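You operate a simulated robot arm through the tools that you are given. There is no shell and no other tool. Be economical: measure what you need, move in short steps, check, and stop when the job is done.

The job below is to be done with a simulated two-armed robot. You get a single attempt, and the scene is never put back.

TASK
On the top of the work table, fold the grey rag in half.
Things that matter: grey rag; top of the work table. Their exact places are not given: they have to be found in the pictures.

It is judged by the outcome, as a careful person would: the job done as asked, and still so three seconds after it is handed in. It fails if anything else is knocked over, pushed out of place, dropped, spilled or broken. Flat cloth is picked up by pressing the open fingertips on it (5 to 10 N) and closing them slowly along it; thin cloth reads only 2 to 8 mm in the jaws.

THE ROBOT
Two 7-joint arms with two-finger parallel grippers on one trunk, on a base that drives. Base frame: it is fixed to the floor where the robot stands at the start and does not move with it; the origin is under the middle of the robot, x ahead of it, y to its left, z up; the surface under the hand at the start is at about z = 0.8. Lengths are in m, angles in rad, forces in N, time in s.
The left shoulder is at the start at [0.062, 0.197, 1.029], the right one opposite. With the tool pointing down near the work surface each hand reaches from about 0.32 to 0.72 m from the robot's upright axis, wherever it stands, measured 20 degrees to its own side. Places, roughly: top of the work table [0.6, 0.2, 0.8]. Payload 1.57 kg a hand.
The tool frame of a hand sits at the grasp point between the pads (the TCP): z along the fingers, y along the line on which they close. The tips reach 0.03 m beyond it. Largest opening 0.11 m; finger width 0.024, thickness 0.012; the body of the gripper, 0.048 by 0.112 m, starts 0.078 m behind the TCP.
Orientation is that of the tool frame in the base frame, as [roll, pitch, yaw] about the fixed x, y, z axes, in that order (R = Rz(yaw) Ry(pitch) Rx(roll)). With the fingers straight down and closing along the base's y, the tool's x points along the base's -x, its y along +y and its z along -z.

THE INTERFACE
- The arms move only by the tool drive_tool. It takes "left_deltas", "right_deltas" or both (then of equal length, played together; a hand with none holds still); each is a list of rows, each an object (a shift or turn left out is 0, a gripper value left out holds the last) with "delta_pos": the shift along the tool's x, y, z in m, a list of three; "dr": the turn, a rotation vector about the tool's x, y, z in degrees, a list of three. In form: [{"delta_pos": [x, y, z], "dr": [wx, wy, wz]}, ...]. A call has 1 to 20 rows; each row shifts and turns the commanded pose from where the row before left it, along the tool's axes as they then stand. "left_claw" and "right_claw" are, for a hand that has rows, the gripper command, from -1 (fully open) to 1 (shut), values between in proportion, set as the call begins (left out, the last holds). Each row takes 0.2 s and may step no farther than 0.05 m and 0.15 rad from the row before; otherwise, or with a gripper value out of range, the whole call is refused. A pose out of reach is approached as far as the arm can. The call stops where the force on the tool passes 40 N (or 10 N more than at its start, if that is more) or the arm is blocked; 0.2 s more then pass. The fingers move at their own pace (about 0.072 m/s each) and stop on an object; they squeeze with about 20 N. The grip force told is the motor's: it shows also when the fingers shut on nothing. Time passes only in rows, and 0.2 s behind the last, so rows that do not move let the fingers close. The reply holds the time, the measured pose of the TCP, the force on the tool along the base axes, the opening and the grip force, in the units named above and with some noise, with the torque about the TCP (base axes, N m) and any sound that the robot's microphone picked up.
- Cameras (640 x 400 px; columns grow to the right, rows downward): "scene" is now at [0.085, -0.0279, 1.5933]; the picture's right is [-0.48, -0.88, 0.00], its down [-0.80, 0.44, -0.41] and it looks along [0.36, -0.20, -0.91] (base axes); focal length 261 px, centre (320, 200). "left" rides on the left gripper at [0.07, -0.016, -0.141] in its tool frame; the picture's right is [0.23, 0.97, 0.00], its down [-0.85, 0.20, -0.48] and it looks along [-0.47, 0.11, 0.88] (tool axes); focal length 222 px, centre (320, 200). "right" rides on the right gripper at [0.07, 0.016, -0.141] in its tool frame; the picture's right is [-0.23, 0.97, 0.00], its down [-0.85, -0.20, -0.48] and it looks along [-0.47, -0.11, 0.88] (tool axes); focal length 222 px, centre (320, 200).
- get_image(camera): a new picture of that camera. The clock stands still meanwhile.
- raise_lower(by): slides the trunk up (or, below 0, down) by that many m; the arms and the scene camera ride with it, the base frame stays. It gives what a move gives, with no picture.
- drive_base(legs): drives the robot by 1 to 6 legs, each [ahead, left, turn to the left] in m, m and rad, along the robot's own axes; the way and the turn of a leg run together, so that a leg with both is an arc; at most 1.5 m and 3.142 rad a leg. The arms and the cameras ride along, it lands a little off, and it stops where it bumps. It gives what a move gives.
- turn_head(pan, tilt): turns the head with the scene camera to pan (to the left, within 1.501 rad either way) and tilt (down, from -0.506 to 1.204), counted from straight ahead of the robot. It gives what a move gives.
- probe_pixels(camera, pixels): there is no depth. For up to 12 entries [column, row, z] of the newest picture of that camera ("zoom" is the newest enlarged one), the place [x, y] in the base frame at which the ray of that pixel passes the height z, good to about 0.002 m. The clock stands still meanwhile.
- zoom(camera, box): a new picture of the part [left, top, right, bottom] of that camera's present view, enlarged. The clock stands still meanwhile.
- job_done(): hands the job in; it is judged then, once.

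Work in short steps. Measure before you move; look again where a grasp or a placing could have gone wrong, and mend it. You have 80 turns and 78 pictures in all, those below and enlarged ones among them. Open the grippers and draw the arms clear of the work before you hand the job in, unless the task says otherwise; then end with one line.

The tools are called as a command line: name --argument value ..., lists and objects as JSON in quotes. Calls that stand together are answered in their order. drive_tool: Moves the arms, as the interface text tells. Its arguments: {"type":"object","properties":{"left_deltas":{"type":"array","items":{"type":"object","properties":{"delta_pos":{"type":"array","items":{"type":"number"}},"dr":{"type":"array","items":{"type":"number"}}}}},"left_claw":{"type":"number"},"right_deltas":{"type":"array","items":{"type":"object","properties":{"delta_pos":{"type":"array","items":{"type":"number"}},"dr":{"type":"array","items":{"type":"number"}}}}},"right_claw":{"type":"number"}},"required":[]} The other tools are called the same way: raise_lower (by) slides the trunk up or down; drive_base (legs) drives the base; turn_head (pan, tilt) turns the head that bears the scene camera; get_image (camera) takes a picture; probe_pixels (camera, pixels) gives the place at which the rays of pixels pass given heights; zoom (camera, box) takes an enlarged picture of a part of a camera's view; job_done () hands the job in.

At the start:

```text
time: 0.0
left_ee_pos: [0.4632, 0.1228, 0.9798]
left_ee_rot: [-3.141, -0.002, 3.141]
left_wrist_force: [0.7, 0.8, 0.7]
left_wrist_torque: [-0.01, -0.03, -0.02]
left_gripper_width: 0.11
left_finger_force: 0.0
right_ee_pos: [0.4015, -0.2017, 0.9627]
right_ee_rot: [-3.14, -0.002, -3.141]
right_wrist_force: [-0.8, -0.1, 0.1]
right_wrist_torque: [0.0, 0.03, 0.01]
right_gripper_width: 0.1097
right_finger_force: 0.0
trunk travel left (down, up): [-0.625, 0.365]
robot x, y, heading: [-0.0011, 0.001, -0.002]
head pan, tilt: [-0.503, 1.143]
```

scene: 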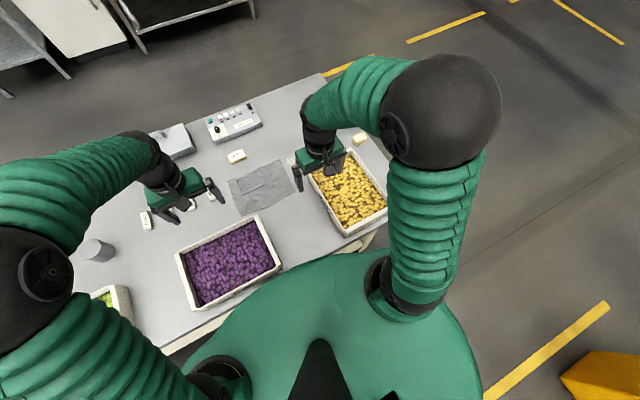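
right: 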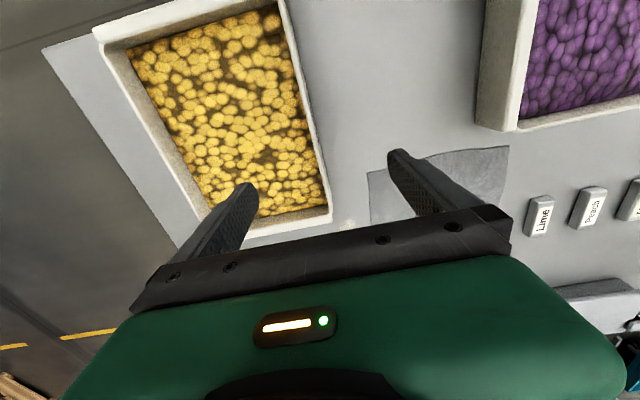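
left: 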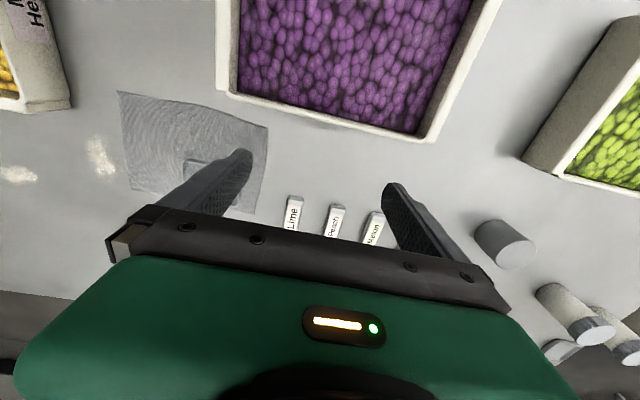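

The grey rag appears around scene pixel (262,187), between the trays. I zoom on it and in the left camera to measure it.

zoom --camera "scene" --box '[180, 130, 340, 230]'

zoom --camera "left" --box '[80, 60, 400, 260]'

probe_pixels --camera "left" --pixels '[[119, 92, 0.8], [268, 127, 0.8], [252, 213, 0.8], [130, 188, 0.8], [290, 228, 0.8], [302, 197, 0.8], [217, 85, 0.8], [186, 160, 0.8]]'

probe_pixels --camera "scene" --pixels '[[228, 181, 0.8], [282, 160, 0.8], [299, 190, 0.8], [240, 215, 0.8], [257, 214, 0.8], [345, 236, 0.8]]'

```text
4.00 times, centred on (260, 180) of scene
```

zoom: 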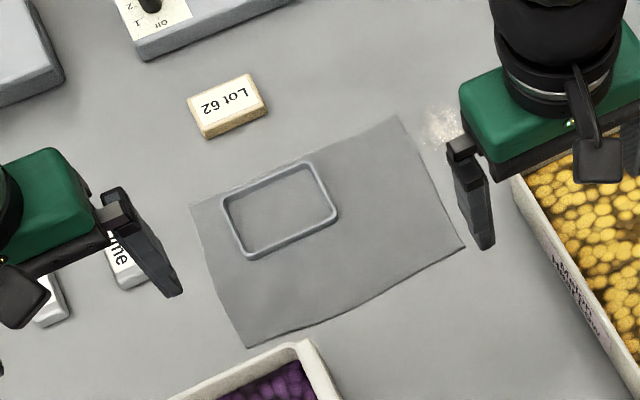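

```text
2.00 times, centred on (240, 160) of left
```

zoom: 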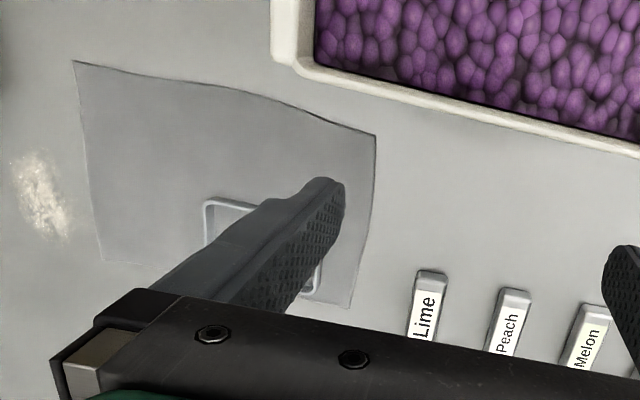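

```text
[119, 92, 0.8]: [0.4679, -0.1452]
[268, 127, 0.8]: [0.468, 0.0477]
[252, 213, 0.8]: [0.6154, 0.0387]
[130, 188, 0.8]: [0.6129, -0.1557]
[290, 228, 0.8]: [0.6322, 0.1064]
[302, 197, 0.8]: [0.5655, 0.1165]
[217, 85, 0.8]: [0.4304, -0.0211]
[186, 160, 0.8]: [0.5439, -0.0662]
```

```text
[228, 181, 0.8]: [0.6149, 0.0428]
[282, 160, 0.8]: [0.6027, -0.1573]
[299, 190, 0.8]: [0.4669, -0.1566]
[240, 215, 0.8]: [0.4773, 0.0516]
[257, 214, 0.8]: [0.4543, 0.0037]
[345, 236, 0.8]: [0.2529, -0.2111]
```

A thin grey rectangular frame/tray lies on the rag's left far part, and should be understood first. I move both hands outward and look more closely.

drive_tool --left_deltas '[{"delta_pos": [0, 0.04, -0.02]}, {"delta_pos": [0, 0.04, -0.02]}, {"delta_pos": [0, 0.04, 0]}]' --right_deltas '[{"delta_pos": [0, -0.02, -0.04]}, {"delta_pos": [0, -0.02, -0.04]}, {"delta_pos": [0, 0, 0]}]'

zoom --camera "scene" --box '[220, 155, 284, 195]'

get_image --camera "left"

get_image --camera "right"

```text
time: 0.8
left_ee_pos: [0.4655, 0.2456, 1.019]
left_ee_rot: [-3.139, -0.001, 3.141]
left_wrist_force: [0.0, 0.5, -0.7]
left_wrist_torque: [0.0, 0.01, 0.0]
left_gripper_width: 0.11
left_finger_force: 0.0
right_ee_pos: [0.4022, -0.2392, 1.0454]
right_ee_rot: [-3.139, -0.003, -3.141]
right_wrist_force: [-0.1, 0.2, -0.8]
right_wrist_torque: [0.02, 0.03, -0.02]
right_gripper_width: 0.11
right_finger_force: 0.0
trunk travel left (down, up): [-0.625, 0.365]
robot x, y, heading: [-0.0014, -0.0012, -0.001]
head pan, tilt: [-0.503, 1.143]
```

```text
10.00 times, centred on (252, 175) of scene
```

zoom: 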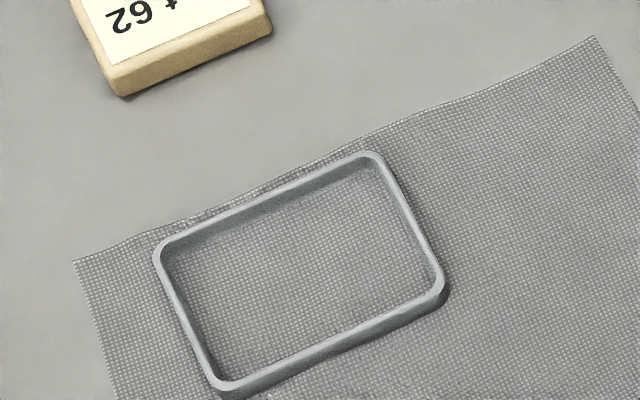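

```text
71 pictures are left
```

left: 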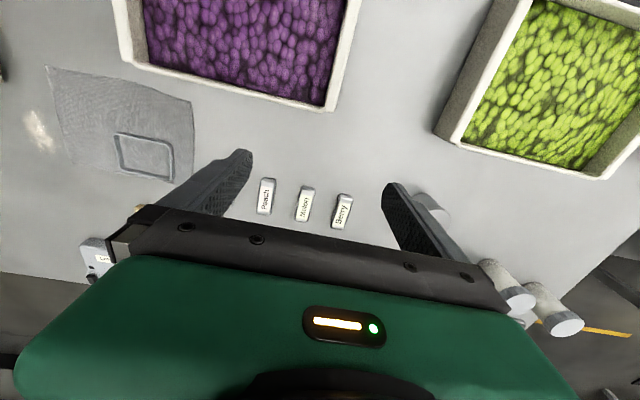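

```text
70 pictures are left
```

right: 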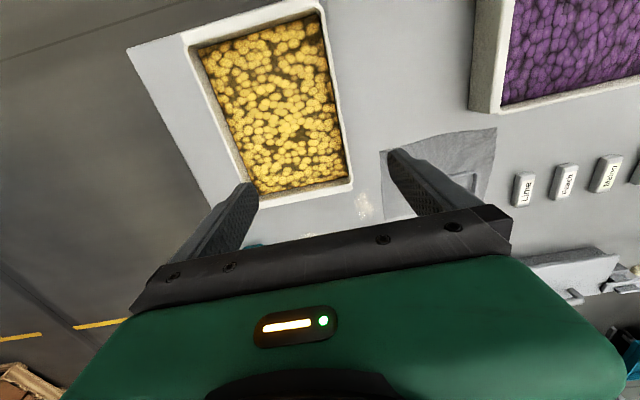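

The object is an open, shallow frame lying on the rag; it must be lifted aside first. I measure its corners (zoom picture) and the free space by the label blocks.

probe_pixels --camera "left" --pixels '[[115, 133, 0.81], [172, 144, 0.81], [174, 180, 0.81], [119, 168, 0.81], [260, 214, 0.81], [265, 178, 0.81], [350, 195, 0.81], [322, 112, 0.8], [120, 62, 0.8], [439, 135, 0.8], [48, 66, 0.8], [192, 100, 0.8]]'

probe_pixels --camera "zoom" --pixels '[[155, 248, 0.81], [378, 150, 0.81], [447, 285, 0.81], [222, 385, 0.81], [222, 395, 0.8], [447, 300, 0.8], [75, 262, 0.8], [595, 37, 0.8]]'

get_image --camera "scene"

```text
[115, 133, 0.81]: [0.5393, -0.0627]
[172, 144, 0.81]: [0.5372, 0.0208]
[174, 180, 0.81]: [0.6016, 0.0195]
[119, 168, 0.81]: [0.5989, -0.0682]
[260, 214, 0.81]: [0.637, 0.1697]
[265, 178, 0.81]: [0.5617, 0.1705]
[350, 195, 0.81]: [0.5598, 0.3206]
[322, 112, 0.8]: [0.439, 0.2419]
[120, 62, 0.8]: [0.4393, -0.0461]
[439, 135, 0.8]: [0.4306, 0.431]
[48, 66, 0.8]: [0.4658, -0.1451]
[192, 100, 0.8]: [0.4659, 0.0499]
```

```text
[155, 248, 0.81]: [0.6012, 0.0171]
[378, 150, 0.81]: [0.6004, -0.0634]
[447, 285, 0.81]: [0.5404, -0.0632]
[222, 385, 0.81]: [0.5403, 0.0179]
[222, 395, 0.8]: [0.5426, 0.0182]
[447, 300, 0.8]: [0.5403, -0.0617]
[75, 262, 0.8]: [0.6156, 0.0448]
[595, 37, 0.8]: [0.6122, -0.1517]
```

```text
69 pictures are left
```

scene: 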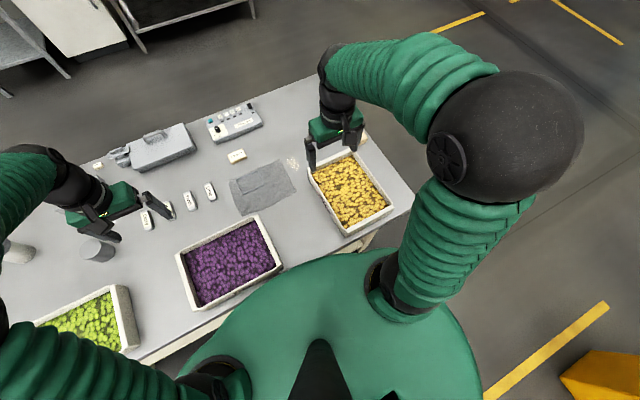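

The frame spans x 0.540–0.601, y −0.064–0.019 (axis-aligned), and there is free table around (0.498, 0.16). I bring the open left hand above the frame, moving the right hand away.

drive_tool --left_deltas '[{"delta_pos": [-0.02, -0.044, 0]}, {"delta_pos": [-0.02, -0.045, 0]}, {"delta_pos": [-0.02, -0.045, -0.0]}, {"delta_pos": [-0.02, -0.045, 0]}, {"delta_pos": [-0.025, -0.043, 0]}, {"delta_pos": [0, -0.046, 0]}, {"delta_pos": [0, 0, 0.045]}, {"delta_pos": [0, 0, 0.045]}, {"delta_pos": [0, 0, 0.03]}, {"delta_pos": [0, 0, 0]}]' --right_deltas '[{"delta_pos": [0, -0.04, 0]}, {"delta_pos": [0, -0.04, 0]}, {}, {}, {}, {}, {}, {}, {}, {}]' --left_claw -1

zoom --camera "scene" --box '[180, 130, 340, 230]'

get_image --camera "left"

```text
time: 3.0
left_ee_pos: [0.5672, -0.0292, 0.8993]
left_ee_rot: [-3.142, 0.0, -3.14]
left_wrist_force: [0.6, -0.5, -0.9]
left_wrist_torque: [0.01, 0.02, -0.05]
left_gripper_width: 0.11
left_finger_force: 0.1
right_ee_pos: [0.3996, -0.3229, 1.0446]
right_ee_rot: [3.14, 0.0, -3.141]
right_wrist_force: [-0.2, -0.6, -0.6]
right_wrist_torque: [0.03, 0.05, -0.01]
right_gripper_width: 0.11
right_finger_force: 0.1
trunk travel left (down, up): [-0.625, 0.365]
robot x, y, heading: [-0.0056, -0.0005, -0.001]
head pan, tilt: [-0.503, 1.143]
```

```text
4.00 times, centred on (260, 180) of scene
```

zoom: 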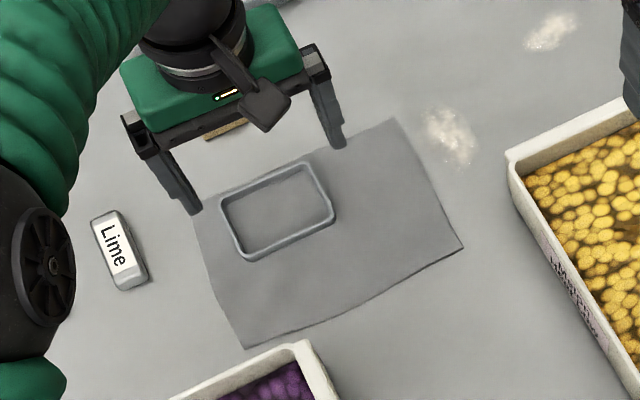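

```text
67 pictures are left
```

left: 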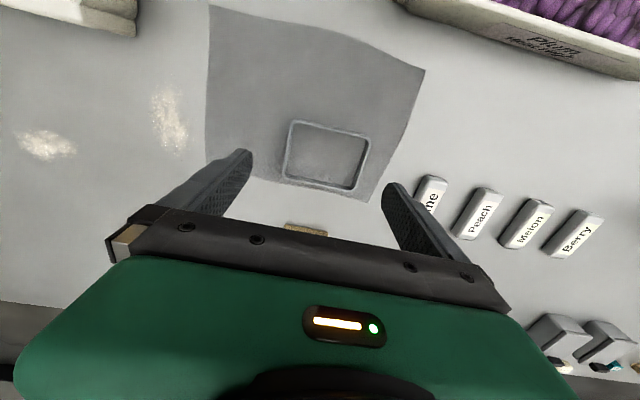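

The hand is above the frame; small correction (+0.003 x, +0.0065 y) and I descend to just above the rag.

drive_tool --left_deltas '[{"delta_pos": [-0.003, 0.0065, 0.025]}, {"delta_pos": [0, 0, 0.02]}, {"delta_pos": [0, 0, 0.012]}, {"delta_pos": [0, 0, 0.004]}, {}]'

zoom --camera "left" --box '[160, 40, 480, 240]'

probe_pixels --camera "left" --pixels '[[320, 200, 0.8]]'

```text
time: 4.2
left_ee_pos: [0.5691, -0.0185, 0.8386]
left_ee_rot: [3.14, -0.001, -3.14]
left_wrist_force: [0.5, 0.0, -0.3]
left_wrist_torque: [0.01, 0.03, -0.01]
left_gripper_width: 0.11
left_finger_force: 0.0
right_ee_pos: [0.4012, -0.321, 1.0446]
right_ee_rot: [3.139, 0.0, -3.14]
right_wrist_force: [-0.3, -0.1, 0.2]
right_wrist_torque: [-0.02, -0.01, -0.02]
right_gripper_width: 0.1101
right_finger_force: 0.1
trunk travel left (down, up): [-0.625, 0.365]
robot x, y, heading: [-0.0021, -0.0011, 0.002]
head pan, tilt: [-0.503, 1.143]
```

```text
2.00 times, centred on (320, 140) of left
```

zoom: 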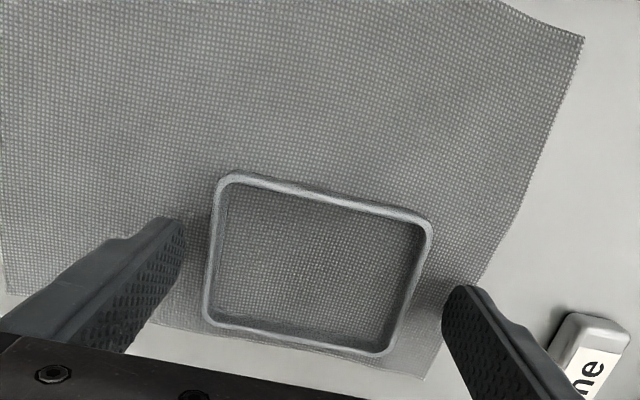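

```text
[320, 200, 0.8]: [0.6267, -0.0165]
```

Both fingers straddle the frame with clearance. I lower 4 mm and close gently.

drive_tool --left_deltas '[{"delta_pos": [0, -0.002, 0.002]}, {"delta_pos": [0, 0, 0.002]}, {}]'

drive_tool --left_deltas '[{}, {}, {}, {}]' --left_claw 0

zoom --camera "left" --box '[160, 40, 480, 240]'

```text
time: 5.0
left_ee_pos: [0.5701, -0.0215, 0.8336]
left_ee_rot: [3.139, 0.0, -3.141]
left_wrist_force: [0.0, -0.4, -0.3]
left_wrist_torque: [-0.02, 0.01, 0.0]
left_gripper_width: 0.1099
left_finger_force: 0.0
right_ee_pos: [0.399, -0.3229, 1.0442]
right_ee_rot: [3.139, -0.001, 3.14]
right_wrist_force: [0.1, -0.5, -0.5]
right_wrist_torque: [0.03, 0.02, -0.02]
right_gripper_width: 0.1099
right_finger_force: 0.1
trunk travel left (down, up): [-0.625, 0.365]
robot x, y, heading: [-0.0008, 0.0017, -0.006]
head pan, tilt: [-0.503, 1.143]
```

```text
time: 6.0
left_ee_pos: [0.569, -0.0218, 0.8354]
left_ee_rot: [3.14, 0.001, 3.14]
left_wrist_force: [0.8, 0.6, 8.1]
left_wrist_torque: [0.08, 0.02, 0.05]
left_gripper_width: 0.0546
left_finger_force: 0.0
right_ee_pos: [0.3998, -0.3221, 1.0442]
right_ee_rot: [3.14, -0.001, -3.141]
right_wrist_force: [-0.5, -0.5, -0.6]
right_wrist_torque: [0.01, 0.02, 0.03]
right_gripper_width: 0.1097
right_finger_force: 0.1
trunk travel left (down, up): [-0.625, 0.365]
robot x, y, heading: [-0.0002, -0.001, -0.002]
head pan, tilt: [-0.503, 1.143]
```

```text
2.00 times, centred on (320, 140) of left
```

zoom: 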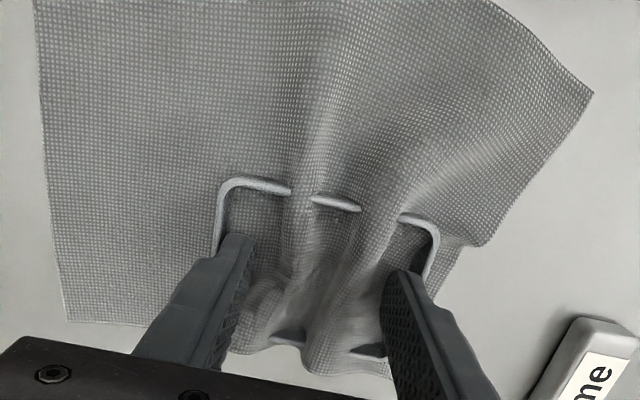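

The fingers slid over the frame and bunched the cloth instead. I open again slowly and lift to see what state frame and cloth are in.

drive_tool --left_deltas '[{}, {}, {}, {}, {"delta_pos": [0, 0, -0.02]}, {"delta_pos": [0, 0, -0.04]}, {"delta_pos": [0.03, 0, -0.04]}, {"delta_pos": [0.03, 0.04, -0.03]}, {"delta_pos": [0, 0.05, 0]}, {"delta_pos": [0, 0.05, 0]}, {"delta_pos": [0, 0.03, 0]}]' --left_claw -1

zoom --camera "scene" --box '[212, 150, 308, 210]'

zoom --camera "left" --box '[0, 20, 320, 220]'

```text
refused: row 8 steps farther than a row can; nothing moved
```

```text
6.67 times, centred on (260, 180) of scene
```

zoom: 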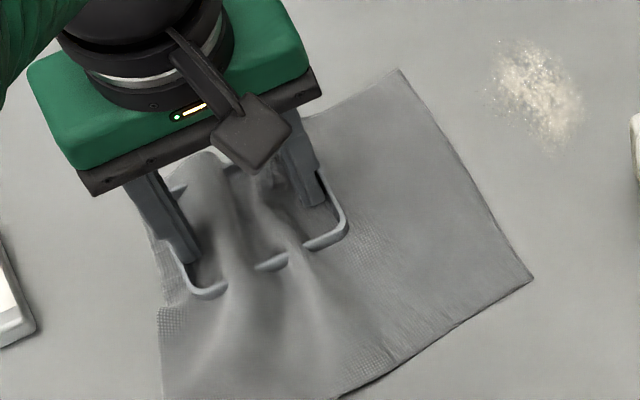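

```text
2.00 times, centred on (160, 120) of left
```

zoom: 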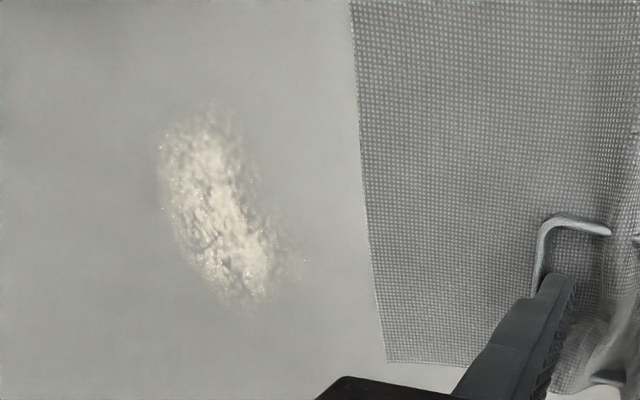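

The frame hasn't moved and the cloth passes through it, so it looks like part of the table. I open and lift clear.

drive_tool --left_deltas '[{}, {}, {}, {}, {"delta_pos": [0, 0, -0.02]}, {"delta_pos": [0, 0, -0.04]}, {"delta_pos": [0.02, 0, -0.04]}, {"delta_pos": [0.02, 0.04, -0.02]}, {"delta_pos": [0, 0.05, 0]}, {"delta_pos": [0, 0.05, 0]}, {"delta_pos": [0, 0.04, 0]}]' --left_claw -1

zoom --camera "scene" --box '[212, 150, 308, 210]'

zoom --camera "left" --box '[0, 20, 320, 220]'

```text
time: 8.4
left_ee_pos: [0.5323, 0.1616, 0.9546]
left_ee_rot: [-3.14, -0.001, 3.141]
left_wrist_force: [0.6, 0.0, -0.7]
left_wrist_torque: [-0.02, -0.01, 0.0]
left_gripper_width: 0.1098
left_finger_force: 0.1
right_ee_pos: [0.3997, -0.3207, 1.0452]
right_ee_rot: [3.14, -0.001, -3.139]
right_wrist_force: [-0.1, 0.1, 0.9]
right_wrist_torque: [0.01, 0.01, 0.01]
right_gripper_width: 0.1102
right_finger_force: 0.1
trunk travel left (down, up): [-0.625, 0.365]
robot x, y, heading: [-0.0013, -0.0016, -0.002]
head pan, tilt: [-0.503, 1.143]
```

```text
6.67 times, centred on (260, 180) of scene
```

zoom: 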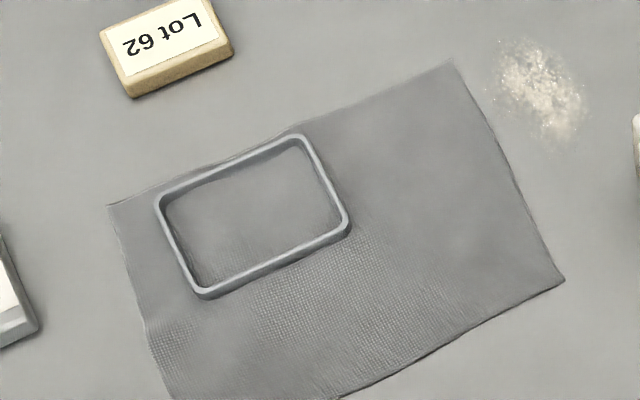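

```text
2.00 times, centred on (160, 120) of left
```

zoom: 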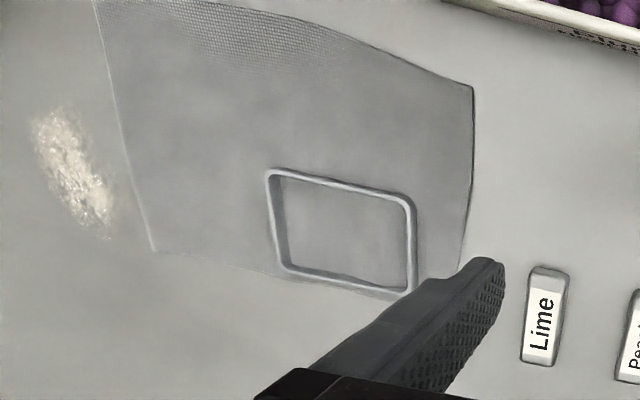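

The cloth relaxed flat and the frame looks unchanged. I'll test what the frame is: touch its near wall (0.542, −0.022) lightly with closed fingertips and compare heights.

probe_pixels --camera "zoom" --pixels '[[270, 172, 0.81], [410, 200, 0.81], [405, 292, 0.81], [285, 265, 0.81]]'

drive_tool --left_deltas '[{"delta_pos": [-0.01, -0.045, 0]}, {"delta_pos": [0, -0.045, 0]}, {"delta_pos": [0, -0.045, 0]}, {"delta_pos": [0, -0.049, 0]}, {"delta_pos": [0, 0, 0.045]}, {"delta_pos": [0, 0, 0.04]}, {"delta_pos": [0, 0, 0.02]}, {}]' --left_claw 1

drive_tool --left_deltas '[{"delta_pos": [0, 0, 0.006]}, {"delta_pos": [0, 0, 0.002]}, {"delta_pos": [0, 0, 0]}]'

drive_tool --left_deltas '[{"delta_pos": [0, 0, 0.002]}, {"delta_pos": [0, 0, 0]}]'

zoom --camera "left" --box '[160, 40, 480, 240]'

```text
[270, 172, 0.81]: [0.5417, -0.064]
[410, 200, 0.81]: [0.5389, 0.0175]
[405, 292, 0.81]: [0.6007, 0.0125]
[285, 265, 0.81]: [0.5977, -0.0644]
```

```text
time: 10.2
left_ee_pos: [0.5396, -0.0267, 0.8495]
left_ee_rot: [3.139, -0.001, -3.14]
left_wrist_force: [0.6, 0.0, -1.0]
left_wrist_torque: [-0.03, 0.01, 0.01]
left_gripper_width: 0.0
left_finger_force: 20.3
right_ee_pos: [0.4009, -0.3215, 1.044]
right_ee_rot: [3.14, 0.0, -3.141]
right_wrist_force: [0.1, 0.3, -0.1]
right_wrist_torque: [0.04, 0.01, 0.01]
right_gripper_width: 0.1101
right_finger_force: 0.1
trunk travel left (down, up): [-0.625, 0.365]
robot x, y, heading: [0.0015, 0.0002, 0.004]
head pan, tilt: [-0.503, 1.143]
```

```text
time: 11.0
left_ee_pos: [0.5398, -0.028, 0.8413]
left_ee_rot: [3.139, 0.0, 3.141]
left_wrist_force: [-1.0, -0.1, 0.1]
left_wrist_torque: [-0.03, 0.0, 0.02]
left_gripper_width: 0.0
left_finger_force: 20.3
right_ee_pos: [0.3999, -0.3207, 1.0451]
right_ee_rot: [3.139, -0.001, -3.141]
right_wrist_force: [0.2, -0.3, -0.6]
right_wrist_torque: [-0.02, -0.02, -0.01]
right_gripper_width: 0.1101
right_finger_force: 0.1
trunk travel left (down, up): [-0.625, 0.365]
robot x, y, heading: [0.0013, -0.0018, 0.003]
head pan, tilt: [-0.503, 1.143]
```

```text
time: 11.6
left_ee_pos: [0.5401, -0.0266, 0.8384]
left_ee_rot: [3.14, 0.0, 3.141]
left_wrist_force: [-1.0, -1.0, -0.6]
left_wrist_torque: [0.02, 0.03, 0.03]
left_gripper_width: 0.0002
left_finger_force: 20.1
right_ee_pos: [0.4001, -0.3216, 1.0448]
right_ee_rot: [3.14, 0.001, 3.142]
right_wrist_force: [0.5, -0.2, -0.6]
right_wrist_torque: [0.0, -0.02, 0.01]
right_gripper_width: 0.1102
right_finger_force: 0.1
trunk travel left (down, up): [-0.625, 0.365]
robot x, y, heading: [-0.0017, 0.002, -0.001]
head pan, tilt: [-0.503, 1.143]
```

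```text
2.00 times, centred on (320, 140) of left
```

zoom: 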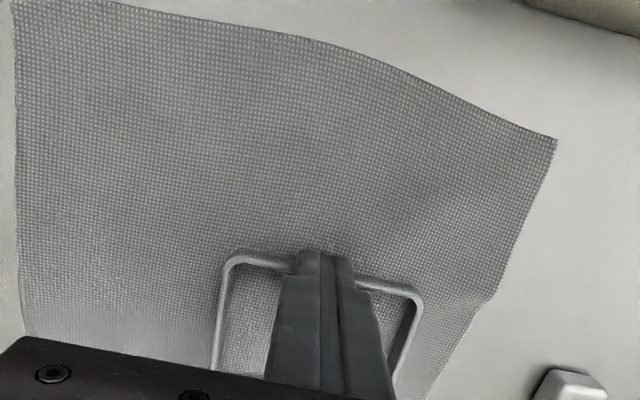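

No contact at tip height 0.808 yet. Continuing down in small steps.

drive_tool --left_deltas '[{"delta_pos": [0, 0, 0.002]}, {"delta_pos": [0, 0, 0]}]'

drive_tool --left_deltas '[{"delta_pos": [0, 0, 0.002]}, {"delta_pos": [0, 0, 0]}]'

drive_tool --left_deltas '[{"delta_pos": [0, 0, 0.002]}, {"delta_pos": [0, 0, 0]}]'

zoom --camera "left" --box '[160, 40, 480, 240]'

```text
time: 12.2
left_ee_pos: [0.5401, -0.028, 0.8368]
left_ee_rot: [3.138, 0.001, -3.141]
left_wrist_force: [0.1, -1.0, 0.4]
left_wrist_torque: [-0.01, -0.02, 0.0]
left_gripper_width: 0.0002
left_finger_force: 19.9
right_ee_pos: [0.4, -0.3225, 1.0445]
right_ee_rot: [3.14, -0.001, 3.14]
right_wrist_force: [0.1, 0.0, 0.4]
right_wrist_torque: [-0.03, -0.01, -0.02]
right_gripper_width: 0.1102
right_finger_force: 0.0
trunk travel left (down, up): [-0.625, 0.365]
robot x, y, heading: [0.0012, -0.0006, 0.004]
head pan, tilt: [-0.503, 1.143]
```

```text
time: 12.8
left_ee_pos: [0.5389, -0.0253, 0.8365]
left_ee_rot: [3.141, 0.0, 3.141]
left_wrist_force: [0.0, -0.2, -0.2]
left_wrist_torque: [0.0, 0.01, -0.02]
left_gripper_width: 0.0
left_finger_force: 20.3
right_ee_pos: [0.3992, -0.3223, 1.0448]
right_ee_rot: [3.14, 0.0, -3.141]
right_wrist_force: [0.5, -0.1, 0.5]
right_wrist_torque: [0.0, -0.01, 0.01]
right_gripper_width: 0.1101
right_finger_force: 0.0
trunk travel left (down, up): [-0.625, 0.365]
robot x, y, heading: [0.0005, -0.0005, -0.001]
head pan, tilt: [-0.503, 1.143]
```

```text
time: 13.4
left_ee_pos: [0.5388, -0.026, 0.8347]
left_ee_rot: [-3.141, 0.003, 3.141]
left_wrist_force: [0.5, -0.7, 8.0]
left_wrist_torque: [-0.01, -0.02, -0.05]
left_gripper_width: 0.0
left_finger_force: 20.2
right_ee_pos: [0.3982, -0.3228, 1.0449]
right_ee_rot: [3.141, 0.0, -3.139]
right_wrist_force: [-0.3, 0.0, -0.7]
right_wrist_torque: [0.03, -0.03, 0.03]
right_gripper_width: 0.1102
right_finger_force: 0.0
trunk travel left (down, up): [-0.625, 0.365]
robot x, y, heading: [-0.0017, 0.0033, 0.004]
head pan, tilt: [-0.503, 1.143]
```

```text
2.00 times, centred on (320, 140) of left
```

zoom: 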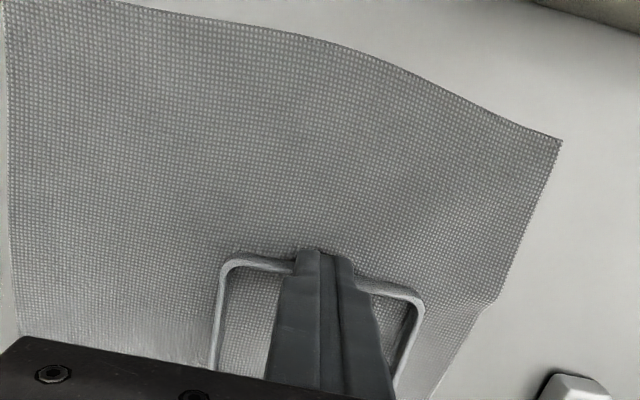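

Contact came at TCP ≈0.835 (8 N). I repeat on the plain rag at x≈0.50 to compare heights.

drive_tool --left_deltas '[{"delta_pos": [0, 0, -0.012]}, {"delta_pos": [0.04, 0, 0]}, {"delta_pos": [0, 0, 0.01]}, {}]'

drive_tool --left_deltas '[{"delta_pos": [0, 0, 0.002]}, {}]'

drive_tool --left_deltas '[{"delta_pos": [0, 0, 0.002]}, {}]'

drive_tool --left_deltas '[{"delta_pos": [0, 0, 0.002]}, {}]'

```text
time: 14.4
left_ee_pos: [0.501, -0.0278, 0.8348]
left_ee_rot: [-3.141, 0.001, 3.142]
left_wrist_force: [0.6, -0.3, -0.9]
left_wrist_torque: [0.0, -0.01, -0.01]
left_gripper_width: 0.0
left_finger_force: 20.1
right_ee_pos: [0.3999, -0.3223, 1.0452]
right_ee_rot: [-3.141, 0.001, 3.14]
right_wrist_force: [-0.6, -0.1, 0.2]
right_wrist_torque: [0.0, 0.01, -0.01]
right_gripper_width: 0.1103
right_finger_force: 0.0
trunk travel left (down, up): [-0.625, 0.365]
robot x, y, heading: [-0.0011, -0.0005, 0.0]
head pan, tilt: [-0.503, 1.143]
```

```text
time: 15.0
left_ee_pos: [0.4991, -0.0269, 0.834]
left_ee_rot: [3.139, 0.0, -3.141]
left_wrist_force: [-0.5, -0.2, 0.1]
left_wrist_torque: [0.01, -0.01, 0.01]
left_gripper_width: 0.0
left_finger_force: 19.3
right_ee_pos: [0.3983, -0.3214, 1.0453]
right_ee_rot: [3.14, -0.001, -3.141]
right_wrist_force: [0.9, 0.7, -0.1]
right_wrist_torque: [0.0, 0.01, 0.0]
right_gripper_width: 0.1102
right_finger_force: 0.2
trunk travel left (down, up): [-0.625, 0.365]
robot x, y, heading: [-0.0013, -0.0005, -0.004]
head pan, tilt: [-0.503, 1.143]
```

```text
time: 15.6
left_ee_pos: [0.4996, -0.0258, 0.8314]
left_ee_rot: [3.14, 0.0, 3.141]
left_wrist_force: [0.5, 0.1, -0.3]
left_wrist_torque: [0.01, -0.01, 0.02]
left_gripper_width: 0.0
left_finger_force: 20.1
right_ee_pos: [0.4001, -0.3224, 1.0438]
right_ee_rot: [3.14, 0.0, 3.141]
right_wrist_force: [0.7, 0.4, -0.3]
right_wrist_torque: [0.01, 0.03, -0.02]
right_gripper_width: 0.1101
right_finger_force: 0.0
trunk travel left (down, up): [-0.625, 0.365]
robot x, y, heading: [-0.0018, 0.0015, 0.0]
head pan, tilt: [-0.503, 1.143]
```

```text
time: 16.2
left_ee_pos: [0.5, -0.0273, 0.8312]
left_ee_rot: [-3.141, 0.005, 3.141]
left_wrist_force: [2.2, 0.3, 12.9]
left_wrist_torque: [0.01, -0.02, 0.0]
left_gripper_width: 0.0
left_finger_force: 19.6
right_ee_pos: [0.3993, -0.322, 1.0452]
right_ee_rot: [3.141, -0.001, -3.14]
right_wrist_force: [0.0, -0.7, -0.5]
right_wrist_torque: [-0.02, -0.02, -0.03]
right_gripper_width: 0.1102
right_finger_force: 0.1
trunk travel left (down, up): [-0.625, 0.365]
robot x, y, heading: [-0.0032, -0.0018, 0.002]
head pan, tilt: [-0.503, 1.143]
```

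Plain rag contact is at TCP ≈0.831, so the frame is a real ~4 mm-high rim; my earlier grip was too high. I retry straddling it with tips at rag level to learn whether it's loose.

drive_tool --left_deltas '[{"delta_pos": [0, 0, -0.03]}, {"delta_pos": [-0.035, 0.003, 0]}, {"delta_pos": [-0.0355, 0.001, 0]}, {}, {}, {"delta_pos": [0, 0, 0.02]}, {"delta_pos": [0, 0, 0.008]}, {}]' --left_claw -1

drive_tool --left_deltas '[{"delta_pos": [0, 0, 0.001]}, {}]'

drive_tool --left_deltas '[{}, {}, {}]' --left_claw -0.5

zoom --camera "left" --box '[160, 40, 480, 240]'

```text
time: 18.0
left_ee_pos: [0.5699, -0.023, 0.8313]
left_ee_rot: [-3.141, 0.0, 3.142]
left_wrist_force: [-1.4, -0.3, 11.3]
left_wrist_torque: [0.4, 0.06, 0.06]
left_gripper_width: 0.1099
left_finger_force: 0.1
right_ee_pos: [0.4005, -0.322, 1.045]
right_ee_rot: [3.138, -0.001, 3.141]
right_wrist_force: [1.0, -0.8, 0.2]
right_wrist_torque: [-0.01, 0.05, 0.03]
right_gripper_width: 0.1097
right_finger_force: 0.1
trunk travel left (down, up): [-0.625, 0.365]
robot x, y, heading: [0.004, 0.0017, 0.002]
head pan, tilt: [-0.503, 1.143]
```

```text
time: 18.6
left_ee_pos: [0.5695, -0.0229, 0.8316]
left_ee_rot: [3.14, 0.005, 3.141]
left_wrist_force: [0.3, -0.4, 16.4]
left_wrist_torque: [0.59, 0.02, 0.01]
left_gripper_width: 0.1097
left_finger_force: 0.1
right_ee_pos: [0.3982, -0.322, 1.0449]
right_ee_rot: [3.14, 0.0, -3.14]
right_wrist_force: [0.1, -0.3, 0.1]
right_wrist_torque: [0.0, -0.03, -0.01]
right_gripper_width: 0.1099
right_finger_force: 0.0
trunk travel left (down, up): [-0.625, 0.365]
robot x, y, heading: [0.0025, 0.0017, -0.003]
head pan, tilt: [-0.503, 1.143]
```

```text
time: 19.4
left_ee_pos: [0.5692, -0.0249, 0.8313]
left_ee_rot: [3.14, 0.006, 3.14]
left_wrist_force: [1.6, -5.7, 22.6]
left_wrist_torque: [-0.13, 0.07, 0.25]
left_gripper_width: 0.0894
left_finger_force: 19.7
right_ee_pos: [0.3982, -0.3221, 1.0454]
right_ee_rot: [3.139, 0.003, -3.141]
right_wrist_force: [0.4, -0.5, 0.6]
right_wrist_torque: [0.02, 0.0, 0.0]
right_gripper_width: 0.1099
right_finger_force: 0.0
trunk travel left (down, up): [-0.625, 0.365]
robot x, y, heading: [0.0036, -0.001, 0.0]
head pan, tilt: [-0.503, 1.143]
```

```text
2.00 times, centred on (320, 140) of left
```

zoom: 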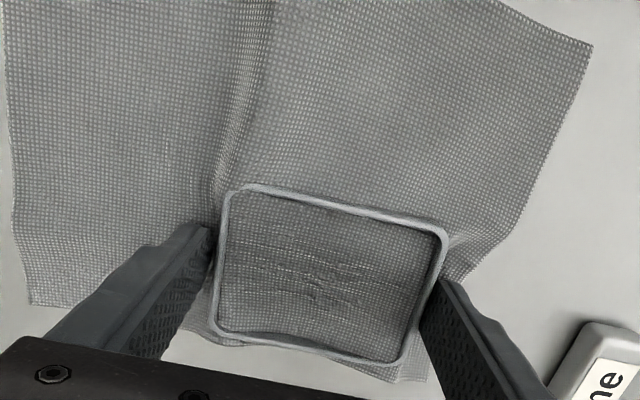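

Now the jaws hold at 0.089 m on the frame. I lift 8 mm to see whether it comes up.

drive_tool --left_deltas '[{"delta_pos": [0, 0, -0.003]}, {"delta_pos": [0, 0, -0.003]}, {"delta_pos": [0, 0, -0.003]}, {"delta_pos": [0, 0, -0.003]}, {}]'

zoom --camera "left" --box '[160, 40, 480, 240]'

zoom --camera "scene" --box '[212, 150, 308, 210]'

```text
time: 20.6
left_ee_pos: [0.5715, -0.0213, 0.8411]
left_ee_rot: [3.139, 0.0, -3.141]
left_wrist_force: [0.1, -0.3, -0.3]
left_wrist_torque: [0.01, -0.02, -0.01]
left_gripper_width: 0.0824
left_finger_force: 0.1
right_ee_pos: [0.4012, -0.322, 1.0447]
right_ee_rot: [3.139, 0.0, -3.141]
right_wrist_force: [-0.6, -0.5, -0.2]
right_wrist_torque: [-0.01, 0.0, -0.01]
right_gripper_width: 0.11
right_finger_force: 0.0
trunk travel left (down, up): [-0.625, 0.365]
robot x, y, heading: [-0.0003, -0.0001, -0.004]
head pan, tilt: [-0.503, 1.143]
```

```text
2.00 times, centred on (320, 140) of left
```

zoom: 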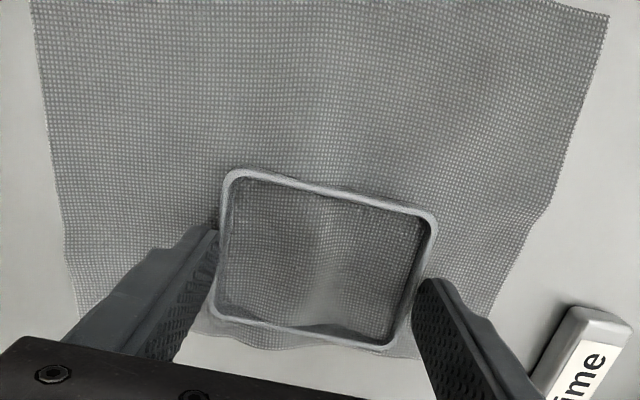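

```text
6.67 times, centred on (260, 180) of scene
```

zoom: 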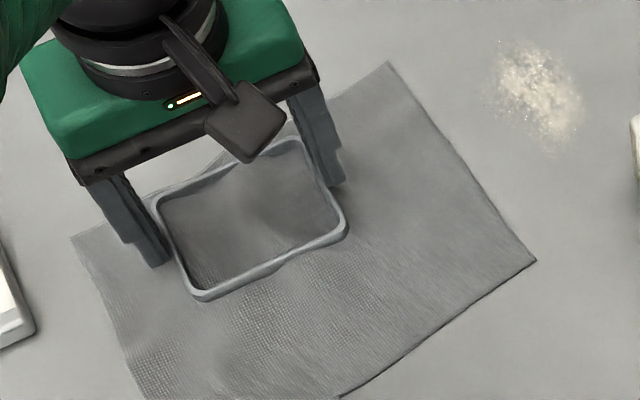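

The cloth shifted while the frame stayed put, so it is a rim fixed to the table, and folding over it is fine. I open, retreat and look at the rag.

drive_tool --left_deltas '[{"delta_pos": [0, 0, -0.02]}, {"delta_pos": [0, 0, -0.04]}, {"delta_pos": [0.02, 0, -0.04]}, {"delta_pos": [0.02, 0.04, -0.02]}, {"delta_pos": [0, 0.05, 0]}, {"delta_pos": [0, 0.05, 0]}, {"delta_pos": [0, 0.04, 0]}]' --left_claw -1

zoom --camera "scene" --box '[204, 146, 316, 216]'

get_image --camera "left"

```text
time: 22.2
left_ee_pos: [0.5327, 0.1624, 0.9613]
left_ee_rot: [-3.141, -0.001, 3.141]
left_wrist_force: [0.1, 0.3, 1.2]
left_wrist_torque: [-0.03, 0.02, -0.03]
left_gripper_width: 0.1099
left_finger_force: 0.0
right_ee_pos: [0.4001, -0.3207, 1.0442]
right_ee_rot: [-3.141, 0.0, 3.142]
right_wrist_force: [-0.4, -0.1, 0.8]
right_wrist_torque: [0.0, 0.0, -0.02]
right_gripper_width: 0.1098
right_finger_force: 0.0
trunk travel left (down, up): [-0.625, 0.365]
robot x, y, heading: [0.0016, -0.0018, -0.004]
head pan, tilt: [-0.503, 1.143]
```

```text
5.71 times, centred on (260, 181) of scene
```

zoom: 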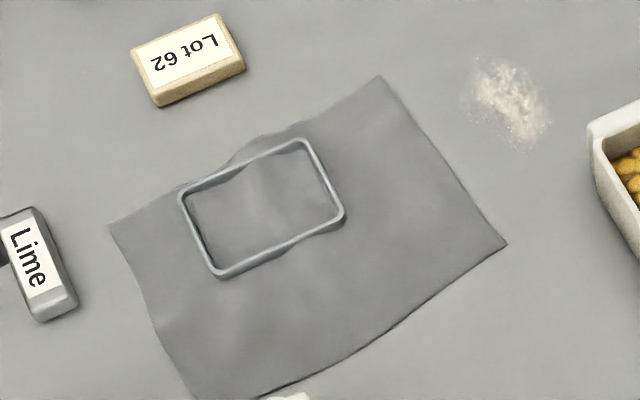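

```text
54 pictures are left
```

left: 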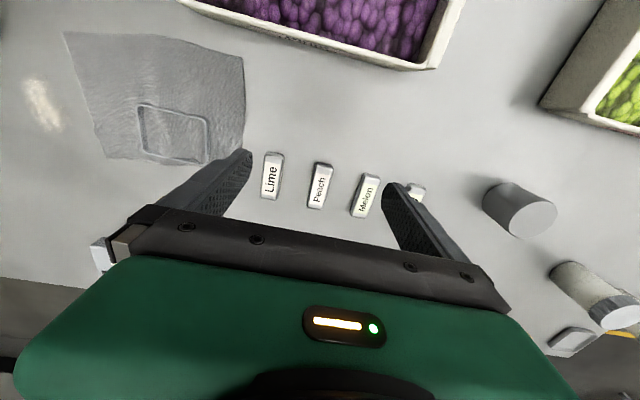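

I measure the rag's present corners and the tray's rear rim to choose which edge to fold.

probe_pixels --camera "zoom" --pixels '[[108, 228, 0.801], [380, 77, 0.801], [505, 243, 0.801], [195, 400, 0.801], [340, 368, 0.801], [150, 320, 0.801]]'

probe_pixels --camera "left" --pixels '[[66, 32, 0.801], [242, 60, 0.801], [244, 125, 0.801], [213, 164, 0.801], [95, 157, 0.801], [160, 36, 0.801], [423, 69, 0.8], [433, 68, 0.85], [200, 10, 0.8]]'

zoom --camera "scene" --box '[164, 186, 308, 276]'

```text
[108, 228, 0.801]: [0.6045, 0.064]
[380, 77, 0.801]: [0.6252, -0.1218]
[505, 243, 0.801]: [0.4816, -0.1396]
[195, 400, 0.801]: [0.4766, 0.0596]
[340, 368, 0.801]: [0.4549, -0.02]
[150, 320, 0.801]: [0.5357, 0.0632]
```

```text
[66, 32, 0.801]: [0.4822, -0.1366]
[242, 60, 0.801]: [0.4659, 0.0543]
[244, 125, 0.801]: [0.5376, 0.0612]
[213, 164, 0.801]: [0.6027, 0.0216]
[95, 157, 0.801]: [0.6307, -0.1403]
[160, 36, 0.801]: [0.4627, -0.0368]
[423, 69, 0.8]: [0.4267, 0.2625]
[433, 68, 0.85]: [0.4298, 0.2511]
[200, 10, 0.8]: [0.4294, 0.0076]
```

```text
4.44 times, centred on (236, 231) of scene
```

zoom: 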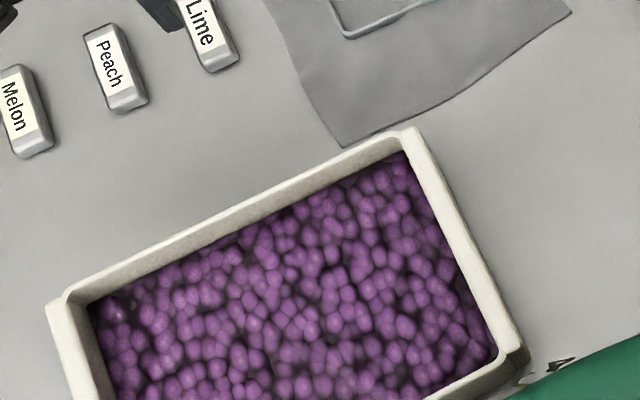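

The frame is fixed at x 0.54–0.60; the rag's far corners are at ≈(0.605, 0.063) and (0.628, −0.13), both clear of it. I'll fold the far edge toward the near edge with both hands; first I bring both hands above the far corners with jaws narrowed.

drive_tool --left_deltas '[{"delta_pos": [-0.016, -0.03, 0]}, {"delta_pos": [-0.016, -0.03, 0]}, {"delta_pos": [-0.016, -0.03, 0]}, {"delta_pos": [-0.016, -0.028, 0]}, {}, {}, {"delta_pos": [0, 0, 0.045]}, {"delta_pos": [0, 0, 0.045]}, {}, {}, {}]' --right_deltas '[{"delta_pos": [-0.036, 0.034, 0]}, {"delta_pos": [-0.036, 0.034, 0]}, {"delta_pos": [-0.036, 0.034, 0]}, {"delta_pos": [-0.036, 0.034, 0]}, {"delta_pos": [-0.036, 0.034, 0]}, {"delta_pos": [-0.04, 0.03, 0]}, {"delta_pos": [0, 0.012, 0.044]}, {"delta_pos": [0, 0, 0.045]}, {"delta_pos": [0, 0, 0.045]}, {"delta_pos": [0, 0, 0.04]}, {}]' --left_claw 0.6 --right_claw 0.56

zoom --camera "scene" --box '[204, 146, 316, 216]'

get_image --camera "left"

get_image --camera "right"

```text
time: 24.6
left_ee_pos: [0.5945, 0.0433, 0.8744]
left_ee_rot: [3.141, -0.001, -3.141]
left_wrist_force: [-0.2, 0.0, 0.4]
left_wrist_torque: [0.0, 0.04, 0.03]
left_gripper_width: 0.0217
left_finger_force: 0.0
right_ee_pos: [0.62, -0.1079, 0.8685]
right_ee_rot: [3.141, 0.001, -3.141]
right_wrist_force: [-0.5, -0.1, -0.4]
right_wrist_torque: [0.01, 0.0, 0.01]
right_gripper_width: 0.0244
right_finger_force: 0.0
trunk travel left (down, up): [-0.625, 0.365]
robot x, y, heading: [0.0019, -0.0016, -0.003]
head pan, tilt: [-0.503, 1.143]
```

```text
5.71 times, centred on (260, 181) of scene
```

zoom: 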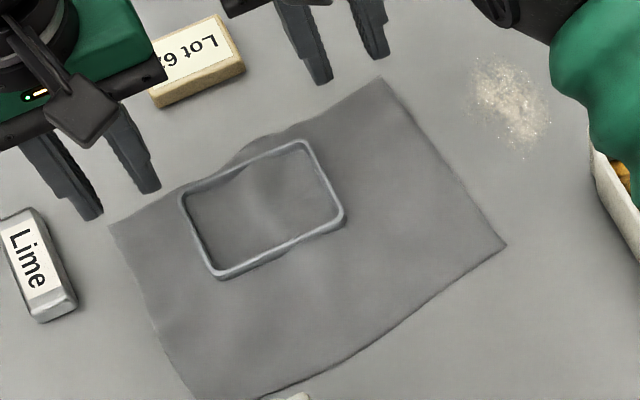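

```text
51 pictures are left
```

left: 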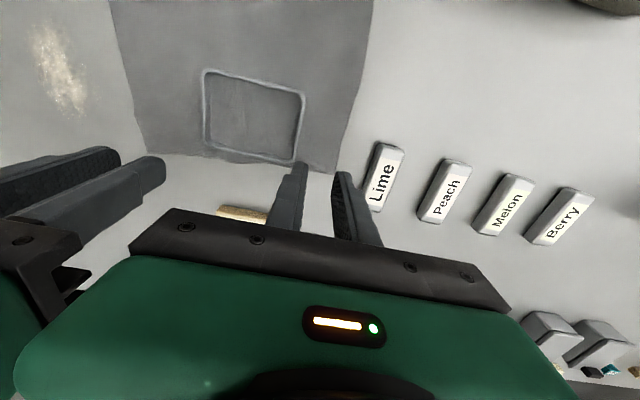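

```text
50 pictures are left
```

right: 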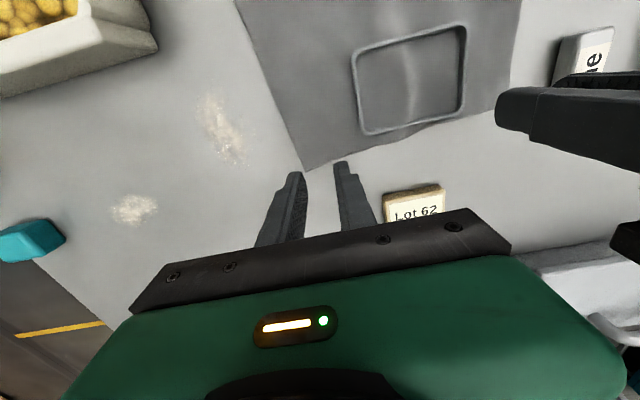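

Far-left corner is at left-cam (337,173), far-right at right-cam (304,170). I probe these for exact positions.

probe_pixels --camera "left" --pixels '[[337, 173, 0.801], [293, 161, 0.805], [305, 95, 0.805], [345, 140, 0.801], [370, 30, 0.801]]'

probe_pixels --camera "right" --pixels '[[304, 170, 0.801], [282, 120, 0.801], [355, 153, 0.801], [239, 3, 0.801]]'

probe_pixels --camera "scene" --pixels '[[222.9, 185.8, 0.801], [270.5, 159.5, 0.801], [292.5, 188.5, 0.801], [255.9, 166.4, 0.801]]'

```text
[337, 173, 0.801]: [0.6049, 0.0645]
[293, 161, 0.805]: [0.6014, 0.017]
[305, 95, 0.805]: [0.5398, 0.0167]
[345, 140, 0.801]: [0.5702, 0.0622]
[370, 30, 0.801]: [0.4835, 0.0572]
```

```text
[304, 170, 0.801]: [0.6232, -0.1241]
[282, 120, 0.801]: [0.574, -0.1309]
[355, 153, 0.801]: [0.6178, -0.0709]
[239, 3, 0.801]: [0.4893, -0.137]
```

```text
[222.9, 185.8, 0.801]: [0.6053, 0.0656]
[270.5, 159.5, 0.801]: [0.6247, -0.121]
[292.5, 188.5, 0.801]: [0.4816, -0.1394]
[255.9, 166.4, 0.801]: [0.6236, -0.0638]
```

Corners: left (0.605, 0.0645), right (0.624, −0.122). I lower both hands so each jaw sits just inside its corner, near contact.

drive_tool --left_deltas '[{"delta_pos": [-0.0015, 0.004, 0.02]}, {"delta_pos": [0, 0, 0.015]}, {"delta_pos": [0, 0, 0.004]}, {}]' --right_deltas '[{"delta_pos": [0.005, 0.003, 0.02]}, {"delta_pos": [0, 0, 0.01]}, {"delta_pos": [0, 0, 0.004]}, {}]'

drive_tool --left_deltas '[{"delta_pos": [0, 0, 0.003]}, {}]' --right_deltas '[{"delta_pos": [0, 0, 0.003]}, {}]'

zoom --camera "left" --box '[200, 40, 440, 240]'

zoom --camera "right" --box '[200, 40, 440, 240]'

```text
time: 25.6
left_ee_pos: [0.5967, 0.0461, 0.8338]
left_ee_rot: [-3.141, 0.0, -3.141]
left_wrist_force: [0.4, 0.2, 0.2]
left_wrist_torque: [0.01, 0.02, 0.0]
left_gripper_width: 0.0221
left_finger_force: 0.1
right_ee_pos: [0.6166, -0.1062, 0.8333]
right_ee_rot: [3.141, 0.0, 3.14]
right_wrist_force: [-0.5, -0.2, 1.1]
right_wrist_torque: [0.0, -0.02, 0.0]
right_gripper_width: 0.0242
right_finger_force: 0.0
trunk travel left (down, up): [-0.625, 0.365]
robot x, y, heading: [0.0038, -0.0006, 0.002]
head pan, tilt: [-0.503, 1.143]
```

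```text
time: 26.2
left_ee_pos: [0.5951, 0.0453, 0.832]
left_ee_rot: [3.141, 0.002, 3.14]
left_wrist_force: [0.9, 1.4, 6.2]
left_wrist_torque: [-0.01, 0.01, 0.02]
left_gripper_width: 0.0219
left_finger_force: 0.0
right_ee_pos: [0.6159, -0.1048, 0.8318]
right_ee_rot: [-3.14, 0.002, -3.141]
right_wrist_force: [0.6, 0.3, 1.3]
right_wrist_torque: [-0.01, 0.01, -0.01]
right_gripper_width: 0.0243
right_finger_force: 0.1
trunk travel left (down, up): [-0.625, 0.365]
robot x, y, heading: [0.0004, 0.0016, 0.0]
head pan, tilt: [-0.503, 1.143]
```

```text
2.00 times, centred on (320, 140) of left
```

zoom: 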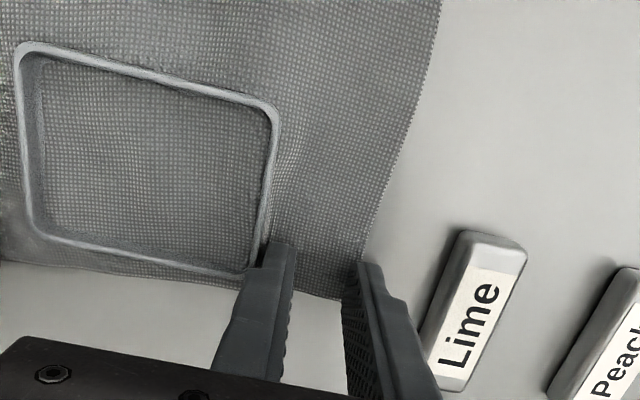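

```text
2.00 times, centred on (320, 140) of right
```

zoom: 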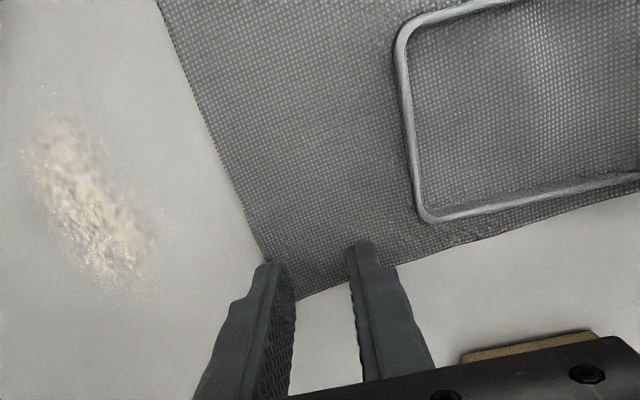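

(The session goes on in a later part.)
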